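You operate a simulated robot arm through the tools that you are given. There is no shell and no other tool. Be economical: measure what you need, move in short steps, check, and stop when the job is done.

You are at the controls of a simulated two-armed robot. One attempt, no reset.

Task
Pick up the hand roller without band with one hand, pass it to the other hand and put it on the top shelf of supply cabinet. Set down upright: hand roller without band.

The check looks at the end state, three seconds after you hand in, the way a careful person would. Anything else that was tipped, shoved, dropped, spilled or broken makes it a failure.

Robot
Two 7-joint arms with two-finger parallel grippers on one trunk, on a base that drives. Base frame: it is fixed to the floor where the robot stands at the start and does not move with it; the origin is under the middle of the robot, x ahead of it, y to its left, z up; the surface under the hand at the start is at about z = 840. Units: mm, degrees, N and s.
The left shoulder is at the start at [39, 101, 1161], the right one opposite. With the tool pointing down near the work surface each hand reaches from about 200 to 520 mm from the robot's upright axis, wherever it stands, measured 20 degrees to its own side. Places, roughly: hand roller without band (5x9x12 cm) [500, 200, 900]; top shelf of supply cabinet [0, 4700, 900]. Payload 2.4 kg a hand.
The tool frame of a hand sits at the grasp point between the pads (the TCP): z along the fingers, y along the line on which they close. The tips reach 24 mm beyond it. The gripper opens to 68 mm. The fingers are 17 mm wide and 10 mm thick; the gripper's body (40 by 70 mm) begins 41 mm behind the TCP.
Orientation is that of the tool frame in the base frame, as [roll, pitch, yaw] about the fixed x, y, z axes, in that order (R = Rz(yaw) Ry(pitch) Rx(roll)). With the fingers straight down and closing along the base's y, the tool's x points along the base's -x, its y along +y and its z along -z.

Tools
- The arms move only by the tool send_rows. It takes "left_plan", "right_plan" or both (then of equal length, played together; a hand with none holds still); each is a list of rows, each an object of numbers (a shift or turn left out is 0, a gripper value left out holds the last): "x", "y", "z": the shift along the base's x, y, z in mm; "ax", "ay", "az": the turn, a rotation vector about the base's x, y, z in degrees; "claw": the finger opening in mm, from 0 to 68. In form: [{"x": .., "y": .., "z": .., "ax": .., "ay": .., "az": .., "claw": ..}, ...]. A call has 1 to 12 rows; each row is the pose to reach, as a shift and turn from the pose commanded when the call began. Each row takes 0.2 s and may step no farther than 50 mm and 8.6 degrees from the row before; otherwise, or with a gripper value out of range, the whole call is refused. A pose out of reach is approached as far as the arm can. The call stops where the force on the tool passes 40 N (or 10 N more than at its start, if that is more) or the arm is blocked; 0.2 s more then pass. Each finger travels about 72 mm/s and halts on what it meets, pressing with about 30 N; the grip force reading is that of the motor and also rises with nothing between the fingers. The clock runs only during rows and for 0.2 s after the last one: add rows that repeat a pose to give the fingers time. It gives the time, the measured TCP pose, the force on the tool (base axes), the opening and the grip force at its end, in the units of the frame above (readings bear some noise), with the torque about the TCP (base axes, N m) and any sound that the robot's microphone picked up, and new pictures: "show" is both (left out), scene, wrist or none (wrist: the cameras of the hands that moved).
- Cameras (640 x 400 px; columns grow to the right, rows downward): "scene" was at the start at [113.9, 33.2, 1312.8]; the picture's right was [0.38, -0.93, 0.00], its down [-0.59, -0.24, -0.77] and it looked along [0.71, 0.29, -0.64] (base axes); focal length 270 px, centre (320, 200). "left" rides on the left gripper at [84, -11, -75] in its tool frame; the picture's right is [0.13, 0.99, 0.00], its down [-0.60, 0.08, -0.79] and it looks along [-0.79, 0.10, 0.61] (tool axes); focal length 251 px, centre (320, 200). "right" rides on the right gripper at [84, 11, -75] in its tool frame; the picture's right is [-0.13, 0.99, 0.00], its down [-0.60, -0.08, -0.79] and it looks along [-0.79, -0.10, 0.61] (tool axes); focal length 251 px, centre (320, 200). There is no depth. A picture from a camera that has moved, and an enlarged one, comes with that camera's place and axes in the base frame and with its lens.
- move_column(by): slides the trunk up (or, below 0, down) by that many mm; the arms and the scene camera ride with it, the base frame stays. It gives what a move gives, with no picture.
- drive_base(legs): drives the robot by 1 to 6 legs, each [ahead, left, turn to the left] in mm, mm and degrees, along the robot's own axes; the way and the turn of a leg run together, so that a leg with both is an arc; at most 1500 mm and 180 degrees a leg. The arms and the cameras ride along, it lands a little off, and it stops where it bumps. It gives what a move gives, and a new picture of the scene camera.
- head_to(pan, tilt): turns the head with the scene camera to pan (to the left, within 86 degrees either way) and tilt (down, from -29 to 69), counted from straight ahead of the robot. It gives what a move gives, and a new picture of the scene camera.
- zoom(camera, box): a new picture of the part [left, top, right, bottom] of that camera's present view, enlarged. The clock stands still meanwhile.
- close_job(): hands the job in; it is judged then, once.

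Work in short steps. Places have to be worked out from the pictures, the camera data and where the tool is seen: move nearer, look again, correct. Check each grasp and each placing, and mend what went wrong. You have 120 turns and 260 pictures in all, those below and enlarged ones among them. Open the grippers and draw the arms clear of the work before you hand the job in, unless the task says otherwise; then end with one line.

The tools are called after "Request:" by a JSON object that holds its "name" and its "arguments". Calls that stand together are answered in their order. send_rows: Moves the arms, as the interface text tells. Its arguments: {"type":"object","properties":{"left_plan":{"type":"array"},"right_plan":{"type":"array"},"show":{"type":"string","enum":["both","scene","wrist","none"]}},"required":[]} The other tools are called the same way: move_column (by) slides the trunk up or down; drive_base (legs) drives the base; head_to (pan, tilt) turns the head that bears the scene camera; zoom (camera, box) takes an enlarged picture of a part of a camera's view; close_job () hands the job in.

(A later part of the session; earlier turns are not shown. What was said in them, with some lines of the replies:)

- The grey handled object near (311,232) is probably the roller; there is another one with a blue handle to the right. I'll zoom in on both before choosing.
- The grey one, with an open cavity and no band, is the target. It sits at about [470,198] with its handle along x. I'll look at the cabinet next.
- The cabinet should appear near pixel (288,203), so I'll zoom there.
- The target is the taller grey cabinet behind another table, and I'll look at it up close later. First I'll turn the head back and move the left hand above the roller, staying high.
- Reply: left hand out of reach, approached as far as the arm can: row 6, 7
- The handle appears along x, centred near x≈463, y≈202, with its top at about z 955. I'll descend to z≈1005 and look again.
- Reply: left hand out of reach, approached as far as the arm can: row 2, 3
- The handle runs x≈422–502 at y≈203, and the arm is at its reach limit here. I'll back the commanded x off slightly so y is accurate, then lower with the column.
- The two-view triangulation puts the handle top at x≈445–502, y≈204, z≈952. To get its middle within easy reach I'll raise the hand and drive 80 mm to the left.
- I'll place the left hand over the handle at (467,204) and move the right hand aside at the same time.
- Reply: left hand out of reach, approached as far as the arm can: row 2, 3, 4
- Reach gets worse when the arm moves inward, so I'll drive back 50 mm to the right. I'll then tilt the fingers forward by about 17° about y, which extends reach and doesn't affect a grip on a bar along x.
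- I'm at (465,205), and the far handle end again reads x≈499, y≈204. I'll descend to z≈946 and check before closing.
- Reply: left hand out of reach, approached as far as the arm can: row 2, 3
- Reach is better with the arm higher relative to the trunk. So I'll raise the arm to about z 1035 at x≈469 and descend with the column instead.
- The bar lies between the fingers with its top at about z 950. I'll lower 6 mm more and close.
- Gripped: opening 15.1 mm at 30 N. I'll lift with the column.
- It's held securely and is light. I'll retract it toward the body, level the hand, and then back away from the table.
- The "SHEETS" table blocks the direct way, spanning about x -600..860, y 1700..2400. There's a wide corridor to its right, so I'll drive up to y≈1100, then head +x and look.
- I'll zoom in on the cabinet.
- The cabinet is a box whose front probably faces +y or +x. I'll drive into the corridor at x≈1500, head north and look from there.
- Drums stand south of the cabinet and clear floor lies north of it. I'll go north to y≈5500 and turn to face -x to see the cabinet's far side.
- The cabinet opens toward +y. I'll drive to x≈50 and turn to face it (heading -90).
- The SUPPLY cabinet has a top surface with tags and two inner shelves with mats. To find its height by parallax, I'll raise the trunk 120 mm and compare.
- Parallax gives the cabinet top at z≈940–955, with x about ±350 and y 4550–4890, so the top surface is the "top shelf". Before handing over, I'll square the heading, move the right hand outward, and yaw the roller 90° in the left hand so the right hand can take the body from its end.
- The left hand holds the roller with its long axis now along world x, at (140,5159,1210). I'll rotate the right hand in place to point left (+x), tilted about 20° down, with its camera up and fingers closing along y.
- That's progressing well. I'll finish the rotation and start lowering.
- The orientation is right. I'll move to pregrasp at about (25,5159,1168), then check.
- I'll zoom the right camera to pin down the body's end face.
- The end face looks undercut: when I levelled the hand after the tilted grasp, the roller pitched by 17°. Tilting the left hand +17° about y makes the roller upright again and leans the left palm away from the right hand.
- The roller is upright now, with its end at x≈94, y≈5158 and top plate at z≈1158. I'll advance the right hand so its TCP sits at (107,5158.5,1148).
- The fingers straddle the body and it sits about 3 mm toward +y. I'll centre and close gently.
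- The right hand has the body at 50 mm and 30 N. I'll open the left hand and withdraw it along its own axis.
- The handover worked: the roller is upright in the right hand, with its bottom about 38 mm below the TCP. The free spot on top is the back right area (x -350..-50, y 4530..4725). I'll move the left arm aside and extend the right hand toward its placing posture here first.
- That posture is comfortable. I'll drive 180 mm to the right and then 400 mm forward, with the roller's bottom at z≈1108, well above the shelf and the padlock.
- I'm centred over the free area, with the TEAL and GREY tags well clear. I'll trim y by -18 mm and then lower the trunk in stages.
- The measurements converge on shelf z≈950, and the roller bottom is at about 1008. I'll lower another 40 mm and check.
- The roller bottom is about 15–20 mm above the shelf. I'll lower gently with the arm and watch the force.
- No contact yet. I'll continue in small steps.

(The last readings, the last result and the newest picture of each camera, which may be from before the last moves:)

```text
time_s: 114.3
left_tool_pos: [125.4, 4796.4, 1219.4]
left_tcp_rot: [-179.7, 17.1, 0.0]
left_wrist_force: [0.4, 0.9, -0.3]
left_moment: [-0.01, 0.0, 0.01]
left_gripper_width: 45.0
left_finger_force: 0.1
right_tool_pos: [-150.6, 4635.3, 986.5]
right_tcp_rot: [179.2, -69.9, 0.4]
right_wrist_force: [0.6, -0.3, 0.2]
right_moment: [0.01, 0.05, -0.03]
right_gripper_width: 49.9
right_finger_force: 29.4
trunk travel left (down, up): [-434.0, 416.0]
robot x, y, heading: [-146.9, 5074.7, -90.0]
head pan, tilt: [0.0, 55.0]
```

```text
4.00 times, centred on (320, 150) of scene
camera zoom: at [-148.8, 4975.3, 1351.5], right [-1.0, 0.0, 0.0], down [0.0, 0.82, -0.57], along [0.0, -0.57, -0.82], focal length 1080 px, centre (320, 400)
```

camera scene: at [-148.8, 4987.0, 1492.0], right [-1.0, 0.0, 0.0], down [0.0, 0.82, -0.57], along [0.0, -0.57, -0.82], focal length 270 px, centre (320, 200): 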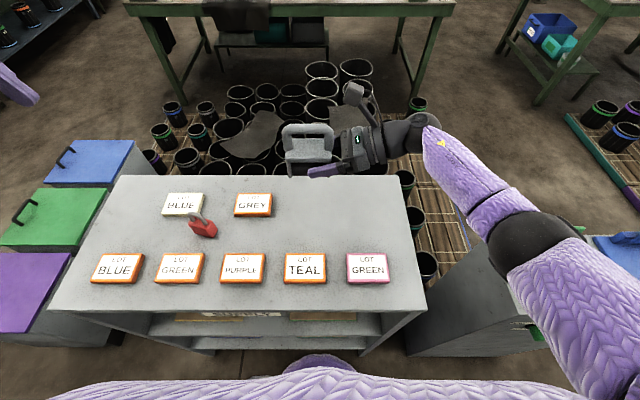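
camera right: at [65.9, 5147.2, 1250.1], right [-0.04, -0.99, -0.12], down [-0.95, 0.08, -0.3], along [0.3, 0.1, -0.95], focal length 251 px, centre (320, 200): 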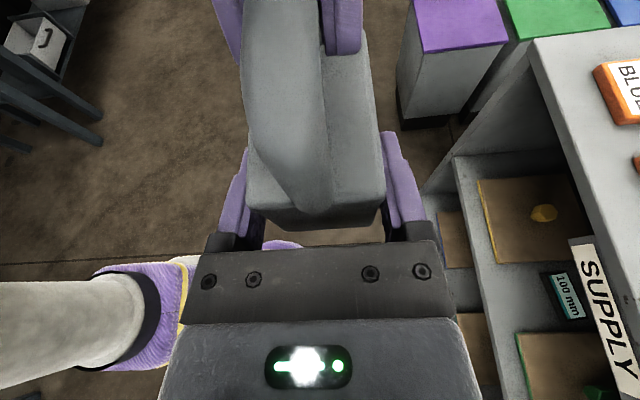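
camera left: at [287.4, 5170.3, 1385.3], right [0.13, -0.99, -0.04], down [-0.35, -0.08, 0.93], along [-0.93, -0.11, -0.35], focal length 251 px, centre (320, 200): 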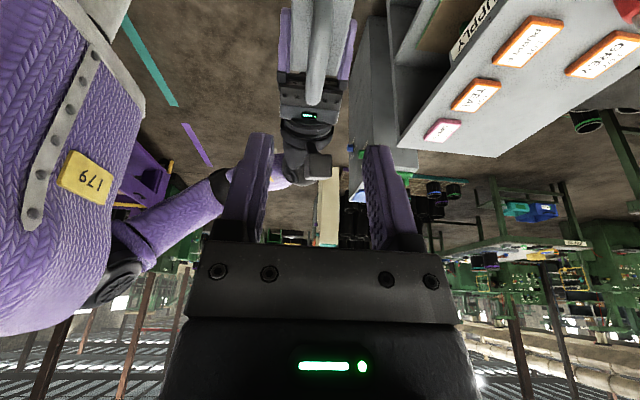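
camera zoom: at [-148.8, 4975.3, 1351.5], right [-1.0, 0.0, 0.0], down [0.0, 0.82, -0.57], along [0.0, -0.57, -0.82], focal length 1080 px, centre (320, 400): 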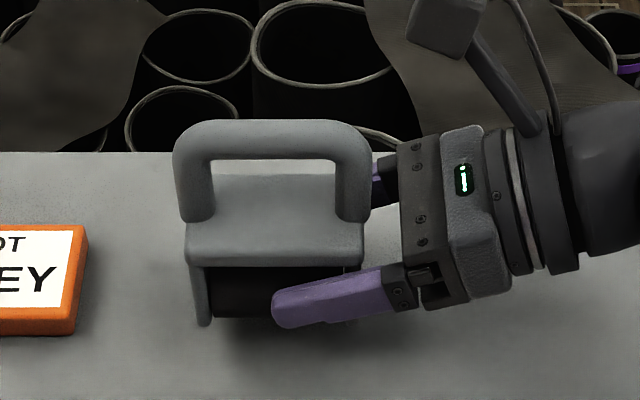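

Still no contact force, so I'll keep lowering in 3–4 mm steps.

Request:
{"name": "send_rows", "arguments": {"right_plan": [{"z": -2}, {"z": -4}, {"z": -4}], "show": "none"}}

Request:
{"name": "send_rows", "arguments": {"right_plan": [{"z": -2}, {"z": -3}, {"z": -3}], "show": "none"}}

Request:
{"name": "zoom", "arguments": {"camera": "scene", "box": [240, 100, 400, 200]}}

```text
time_s: 115.2
left_tool_pos: [125.4, 4795.1, 1219.0]
left_tcp_rot: [-179.8, 16.9, 0.0]
left_wrist_force: [-0.9, 0.0, -0.7]
left_moment: [-0.01, 0.01, 0.02]
left_gripper_width: 45.0
left_finger_force: 0.1
right_tool_pos: [-150.0, 4635.9, 982.5]
right_tcp_rot: [179.3, -69.9, 0.5]
right_wrist_force: [0.3, -0.3, 0.9]
right_moment: [0.05, 0.06, 0.01]
right_gripper_width: 50.2
right_finger_force: 30.2
trunk travel left (down, up): [-434.0, 416.0]
robot x, y, heading: [-150.2, 5075.7, -90.2]
head pan, tilt: [0.0, 55.0]
```

```text
time_s: 116.0
left_tool_pos: [126.2, 4796.1, 1219.2]
left_tcp_rot: [-179.7, 17.0, -0.1]
left_wrist_force: [-0.6, -0.3, 0.2]
left_moment: [0.01, 0.02, -0.03]
left_gripper_width: 45.2
left_finger_force: 0.2
right_tool_pos: [-152.3, 4635.8, 980.3]
right_tcp_rot: [179.4, -69.9, 0.3]
right_wrist_force: [-0.5, 0.6, 0.1]
right_moment: [-0.01, 0.05, -0.01]
right_gripper_width: 50.0
right_finger_force: 29.5
trunk travel left (down, up): [-434.0, 416.0]
robot x, y, heading: [-147.7, 5076.5, -90.2]
head pan, tilt: [0.0, 55.0]
```

```text
4.00 times, centred on (320, 150) of scene
camera zoom: at [-148.8, 4975.3, 1351.5], right [-1.0, 0.0, 0.0], down [0.0, 0.82, -0.57], along [0.0, -0.57, -0.82], focal length 1080 px, centre (320, 400)
```

zoom: 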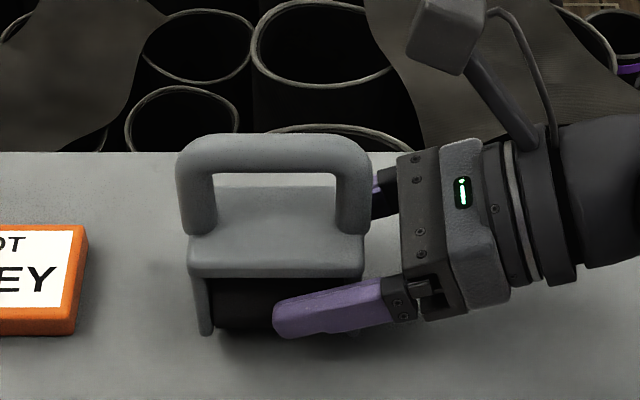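

Still above the surface, so I'll continue.

Request:
{"name": "send_rows", "arguments": {"right_plan": [{"z": -2}, {"z": -4}, {"z": -4}], "show": "none"}}

Request:
{"name": "send_rows", "arguments": {"right_plan": [{"z": -2}, {"z": -4}, {"z": -4}], "show": "none"}}

Request:
{"name": "zoom", "arguments": {"camera": "scene", "box": [240, 100, 400, 200]}}

```text
time_s: 116.8
left_tool_pos: [124.8, 4795.6, 1219.9]
left_tcp_rot: [-179.8, 17.0, 0.0]
left_wrist_force: [0.3, -0.6, -0.8]
left_moment: [0.01, 0.02, 0.01]
left_gripper_width: 44.8
left_finger_force: 0.0
right_tool_pos: [-150.2, 4636.2, 976.7]
right_tcp_rot: [179.0, -70.0, 0.5]
right_wrist_force: [-0.9, 0.7, 7.8]
right_moment: [0.15, -0.44, 0.02]
right_gripper_width: 49.9
right_finger_force: 29.8
trunk travel left (down, up): [-434.0, 416.0]
robot x, y, heading: [-145.4, 5073.7, -90.1]
head pan, tilt: [0.0, 55.0]
```

```text
time_s: 117.5
left_tool_pos: [126.1, 4795.4, 1219.4]
left_tcp_rot: [-179.8, 17.0, -0.1]
left_wrist_force: [-0.2, -0.4, 0.1]
left_moment: [0.01, -0.02, -0.01]
left_gripper_width: 45.2
left_finger_force: 0.0
right_tool_pos: [-152.6, 4635.9, 970.6]
right_tcp_rot: [179.3, -69.9, 0.6]
right_wrist_force: [0.3, -0.8, 10.1]
right_moment: [0.12, 0.01, 0.07]
right_gripper_width: 49.9
right_finger_force: 27.9
trunk travel left (down, up): [-434.0, 416.0]
robot x, y, heading: [-144.5, 5074.8, -90.3]
head pan, tilt: [0.0, 55.0]
```

```text
4.00 times, centred on (320, 150) of scene
camera zoom: at [-148.7, 4976.3, 1351.4], right [-1.0, 0.0, 0.0], down [0.0, 0.82, -0.57], along [0.0, -0.57, -0.82], focal length 1080 px, centre (320, 400)
```

zoom: 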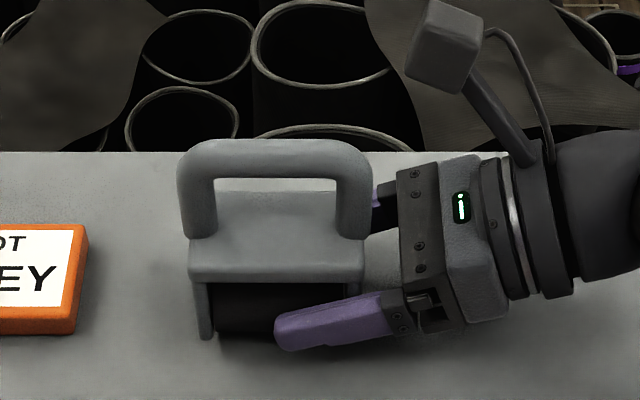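

Contact at about TCP z 976, and it's now pressed flat with 10 N. I'll open the fingers in place.

Request:
{"name": "send_rows", "arguments": {"right_plan": [{"z": 1, "claw": 54}, {"z": 2, "claw": 60}, {"z": 2, "claw": 66}, {"z": 2, "claw": 66}], "show": "wrist"}}

Request:
{"name": "zoom", "arguments": {"camera": "scene", "box": [240, 100, 400, 200]}}

```text
time_s: 118.5
left_tool_pos: [125.1, 4795.1, 1219.1]
left_tcp_rot: [-179.9, 17.0, 0.0]
left_wrist_force: [0.2, -0.3, -0.1]
left_moment: [-0.01, 0.0, 0.0]
left_gripper_width: 45.1
left_finger_force: 0.1
right_tool_pos: [-151.5, 4636.2, 973.2]
right_tcp_rot: [179.3, -69.9, 0.4]
right_wrist_force: [0.3, -0.1, 0.6]
right_moment: [0.01, 0.01, 0.0]
right_gripper_width: 66.2
right_finger_force: 0.0
trunk travel left (down, up): [-434.0, 416.0]
robot x, y, heading: [-150.6, 5072.4, -90.2]
head pan, tilt: [0.0, 55.0]
camera right: at [-192.4, 4624.9, 1077.8], right [-0.05, -0.99, -0.12], down [-0.95, 0.08, -0.3], along [0.3, 0.1, -0.95], focal length 251 px, centre (320, 200)
```

right: 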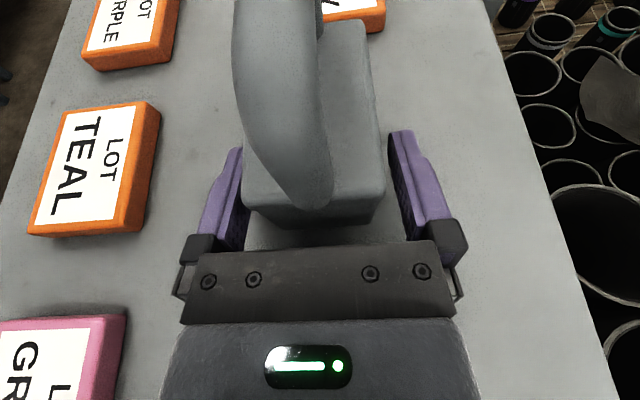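

```text
4.00 times, centred on (320, 150) of scene
camera zoom: at [-148.8, 4975.5, 1351.5], right [-1.0, 0.0, 0.0], down [0.0, 0.82, -0.57], along [0.0, -0.57, -0.82], focal length 1080 px, centre (320, 400)
```

zoom: 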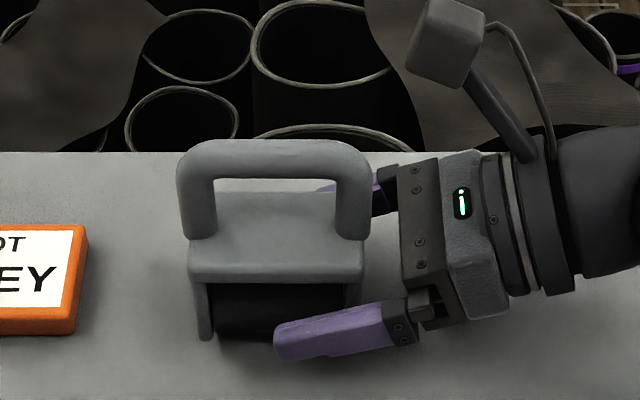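

It's released and standing. I'll withdraw the right hand straight back along its axis, with +2 mm in y for centring.

Request:
{"name": "send_rows", "arguments": {"right_plan": [{"y": 2}, {"x": -19, "y": 2, "z": 7}, {"x": -42, "y": 2, "z": 15}, {"x": -65, "y": 2, "z": 24}, {"x": -89, "y": 2, "z": 32}, {"x": -89, "y": 2, "z": 50}], "show": "both"}}

Request:
{"name": "move_column", "arguments": {"by": 150}}

```text
time_s: 120.0
left_tool_pos: [125.3, 4795.0, 1219.3]
left_tcp_rot: [-179.8, 17.0, 0.0]
left_wrist_force: [0.3, 0.0, -0.7]
left_moment: [0.01, -0.02, 0.01]
left_gripper_width: 45.0
left_finger_force: 0.0
right_tool_pos: [-242.2, 4637.5, 1023.7]
right_tcp_rot: [179.2, -69.9, 0.5]
right_wrist_force: [0.2, -0.1, 1.1]
right_moment: [-0.02, 0.0, -0.03]
right_gripper_width: 66.2
right_finger_force: 0.2
trunk travel left (down, up): [-434.0, 416.0]
robot x, y, heading: [-148.4, 5075.4, -89.8]
head pan, tilt: [0.0, 55.0]
camera scene: at [-148.8, 4975.6, 1351.5], right [-1.0, 0.0, 0.0], down [0.0, 0.82, -0.57], along [0.0, -0.57, -0.82], focal length 270 px, centre (320, 200)
camera right: at [-283.2, 4626.0, 1127.5], right [-0.05, -0.99, -0.12], down [-0.95, 0.08, -0.3], along [0.3, 0.1, -0.95], focal length 251 px, centre (320, 200)
```

scene: 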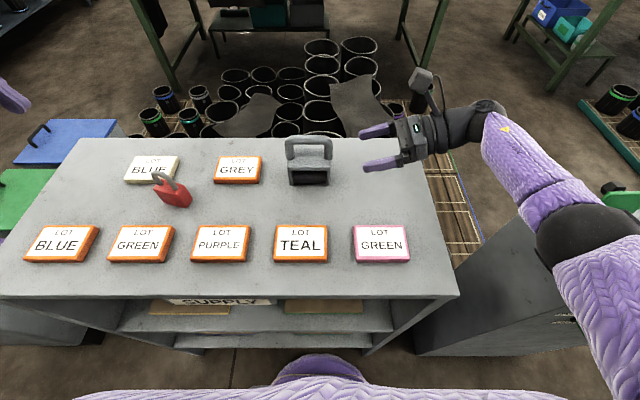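
right: 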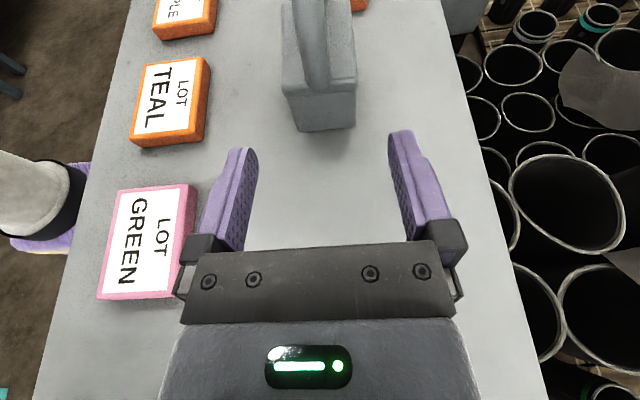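

```text
time_s: 121.7
left_tool_pos: [125.8, 4795.3, 1369.9]
left_tcp_rot: [-179.8, 16.9, 0.1]
left_wrist_force: [0.1, -0.8, 0.3]
left_moment: [0.04, -0.01, -0.01]
left_gripper_width: 44.9
left_finger_force: 0.0
right_tool_pos: [-239.9, 4638.1, 1173.8]
right_tcp_rot: [179.3, -69.9, 0.4]
right_wrist_force: [0.1, 0.6, -0.3]
right_moment: [0.02, 0.0, 0.01]
right_gripper_width: 66.0
right_finger_force: 0.0
trunk travel left (down, up): [-584.0, 266.0]
robot x, y, heading: [-145.6, 5077.8, -90.0]
head pan, tilt: [0.0, 55.0]
```

The roller stands upright on the top and all tags are undisturbed. I'll back the robot away and take a final look.

Request:
{"name": "drive_base", "arguments": {"legs": [[-400, 0, 0]]}}

Request:
{"name": "head_to", "arguments": {"pan": 0, "tilt": 30}}

Request:
{"name": "zoom", "arguments": {"camera": "scene", "box": [160, 180, 480, 380]}}

```text
time_s: 124.2
left_tool_pos: [126.5, 5194.0, 1369.4]
left_tcp_rot: [-179.8, 17.0, 0.1]
left_wrist_force: [0.0, -0.4, -0.3]
left_moment: [-0.01, -0.03, -0.03]
left_gripper_width: 45.3
left_finger_force: 0.1
right_tool_pos: [-239.4, 5036.7, 1173.8]
right_tcp_rot: [179.1, -70.0, 0.5]
right_wrist_force: [0.7, -0.8, 0.0]
right_moment: [0.0, 0.01, -0.03]
right_gripper_width: 66.0
right_finger_force: 0.2
trunk travel left (down, up): [-584.0, 266.0]
robot x, y, heading: [-149.5, 5471.0, -90.0]
head pan, tilt: [0.0, 55.0]
camera scene: at [-148.3, 5386.4, 1502.1], right [-1.0, 0.0, 0.0], down [0.0, 0.82, -0.57], along [0.0, -0.57, -0.82], focal length 270 px, centre (320, 200)
```

scene: 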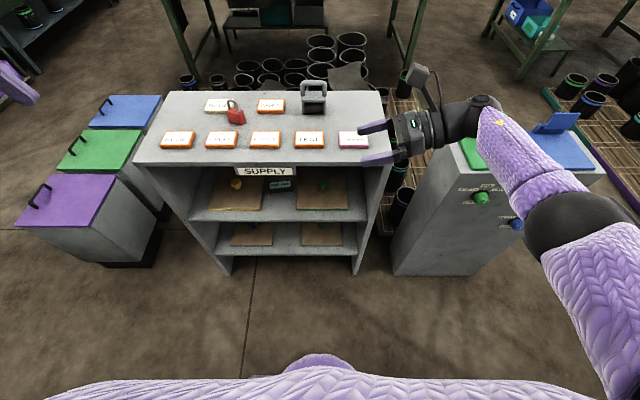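

```text
time_s: 125.1
left_tool_pos: [126.8, 5193.0, 1371.0]
left_tcp_rot: [-179.8, 16.9, 0.0]
left_wrist_force: [0.0, -0.3, -0.2]
left_moment: [-0.01, 0.05, 0.0]
left_gripper_width: 44.9
left_finger_force: 0.0
right_tool_pos: [-241.0, 5035.8, 1173.9]
right_tcp_rot: [179.2, -69.9, 0.4]
right_wrist_force: [-0.1, -0.3, -0.6]
right_moment: [-0.01, -0.02, -0.01]
right_gripper_width: 66.3
right_finger_force: 0.0
trunk travel left (down, up): [-584.0, 266.0]
robot x, y, heading: [-144.6, 5471.7, -90.1]
head pan, tilt: [0.0, 30.0]
camera scene: at [-148.3, 5367.4, 1538.0], right [-1.0, 0.0, 0.0], down [0.0, 0.5, -0.87], along [0.0, -0.87, -0.5], focal length 270 px, centre (320, 200)
```

scene: 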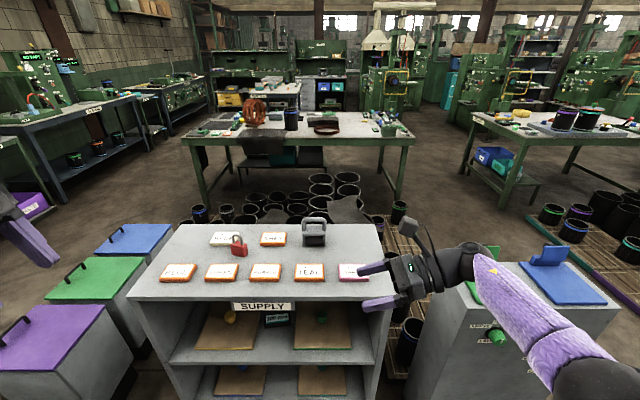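

```text
2.00 times, centred on (320, 280) of scene
camera zoom: at [-148.3, 5367.4, 1538.0], right [-1.0, 0.0, 0.0], down [0.0, 0.5, -0.87], along [0.0, -0.87, -0.5], focal length 540 px, centre (320, 40)
```

zoom: 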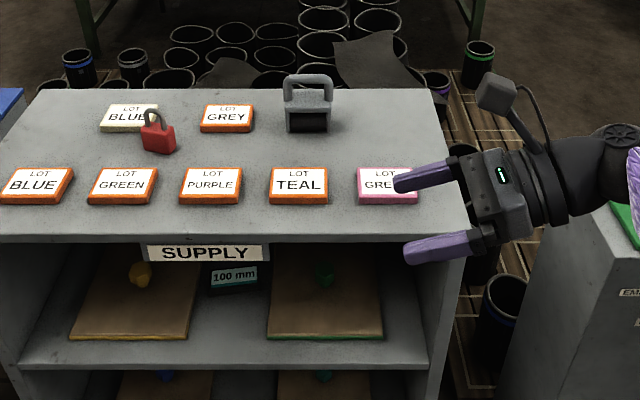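

The roller is upright on the top shelf, everything else is in place, both grippers are open and the arms are clear. I'm handing in.

Request:
{"name": "close_job", "arguments": {}}

```text
The job is handed in.
```

The hand roller without band was picked up with the left hand, passed to the right, and now stands upright on the top of the supply cabinet. The final view showed nothing else there disturbed.
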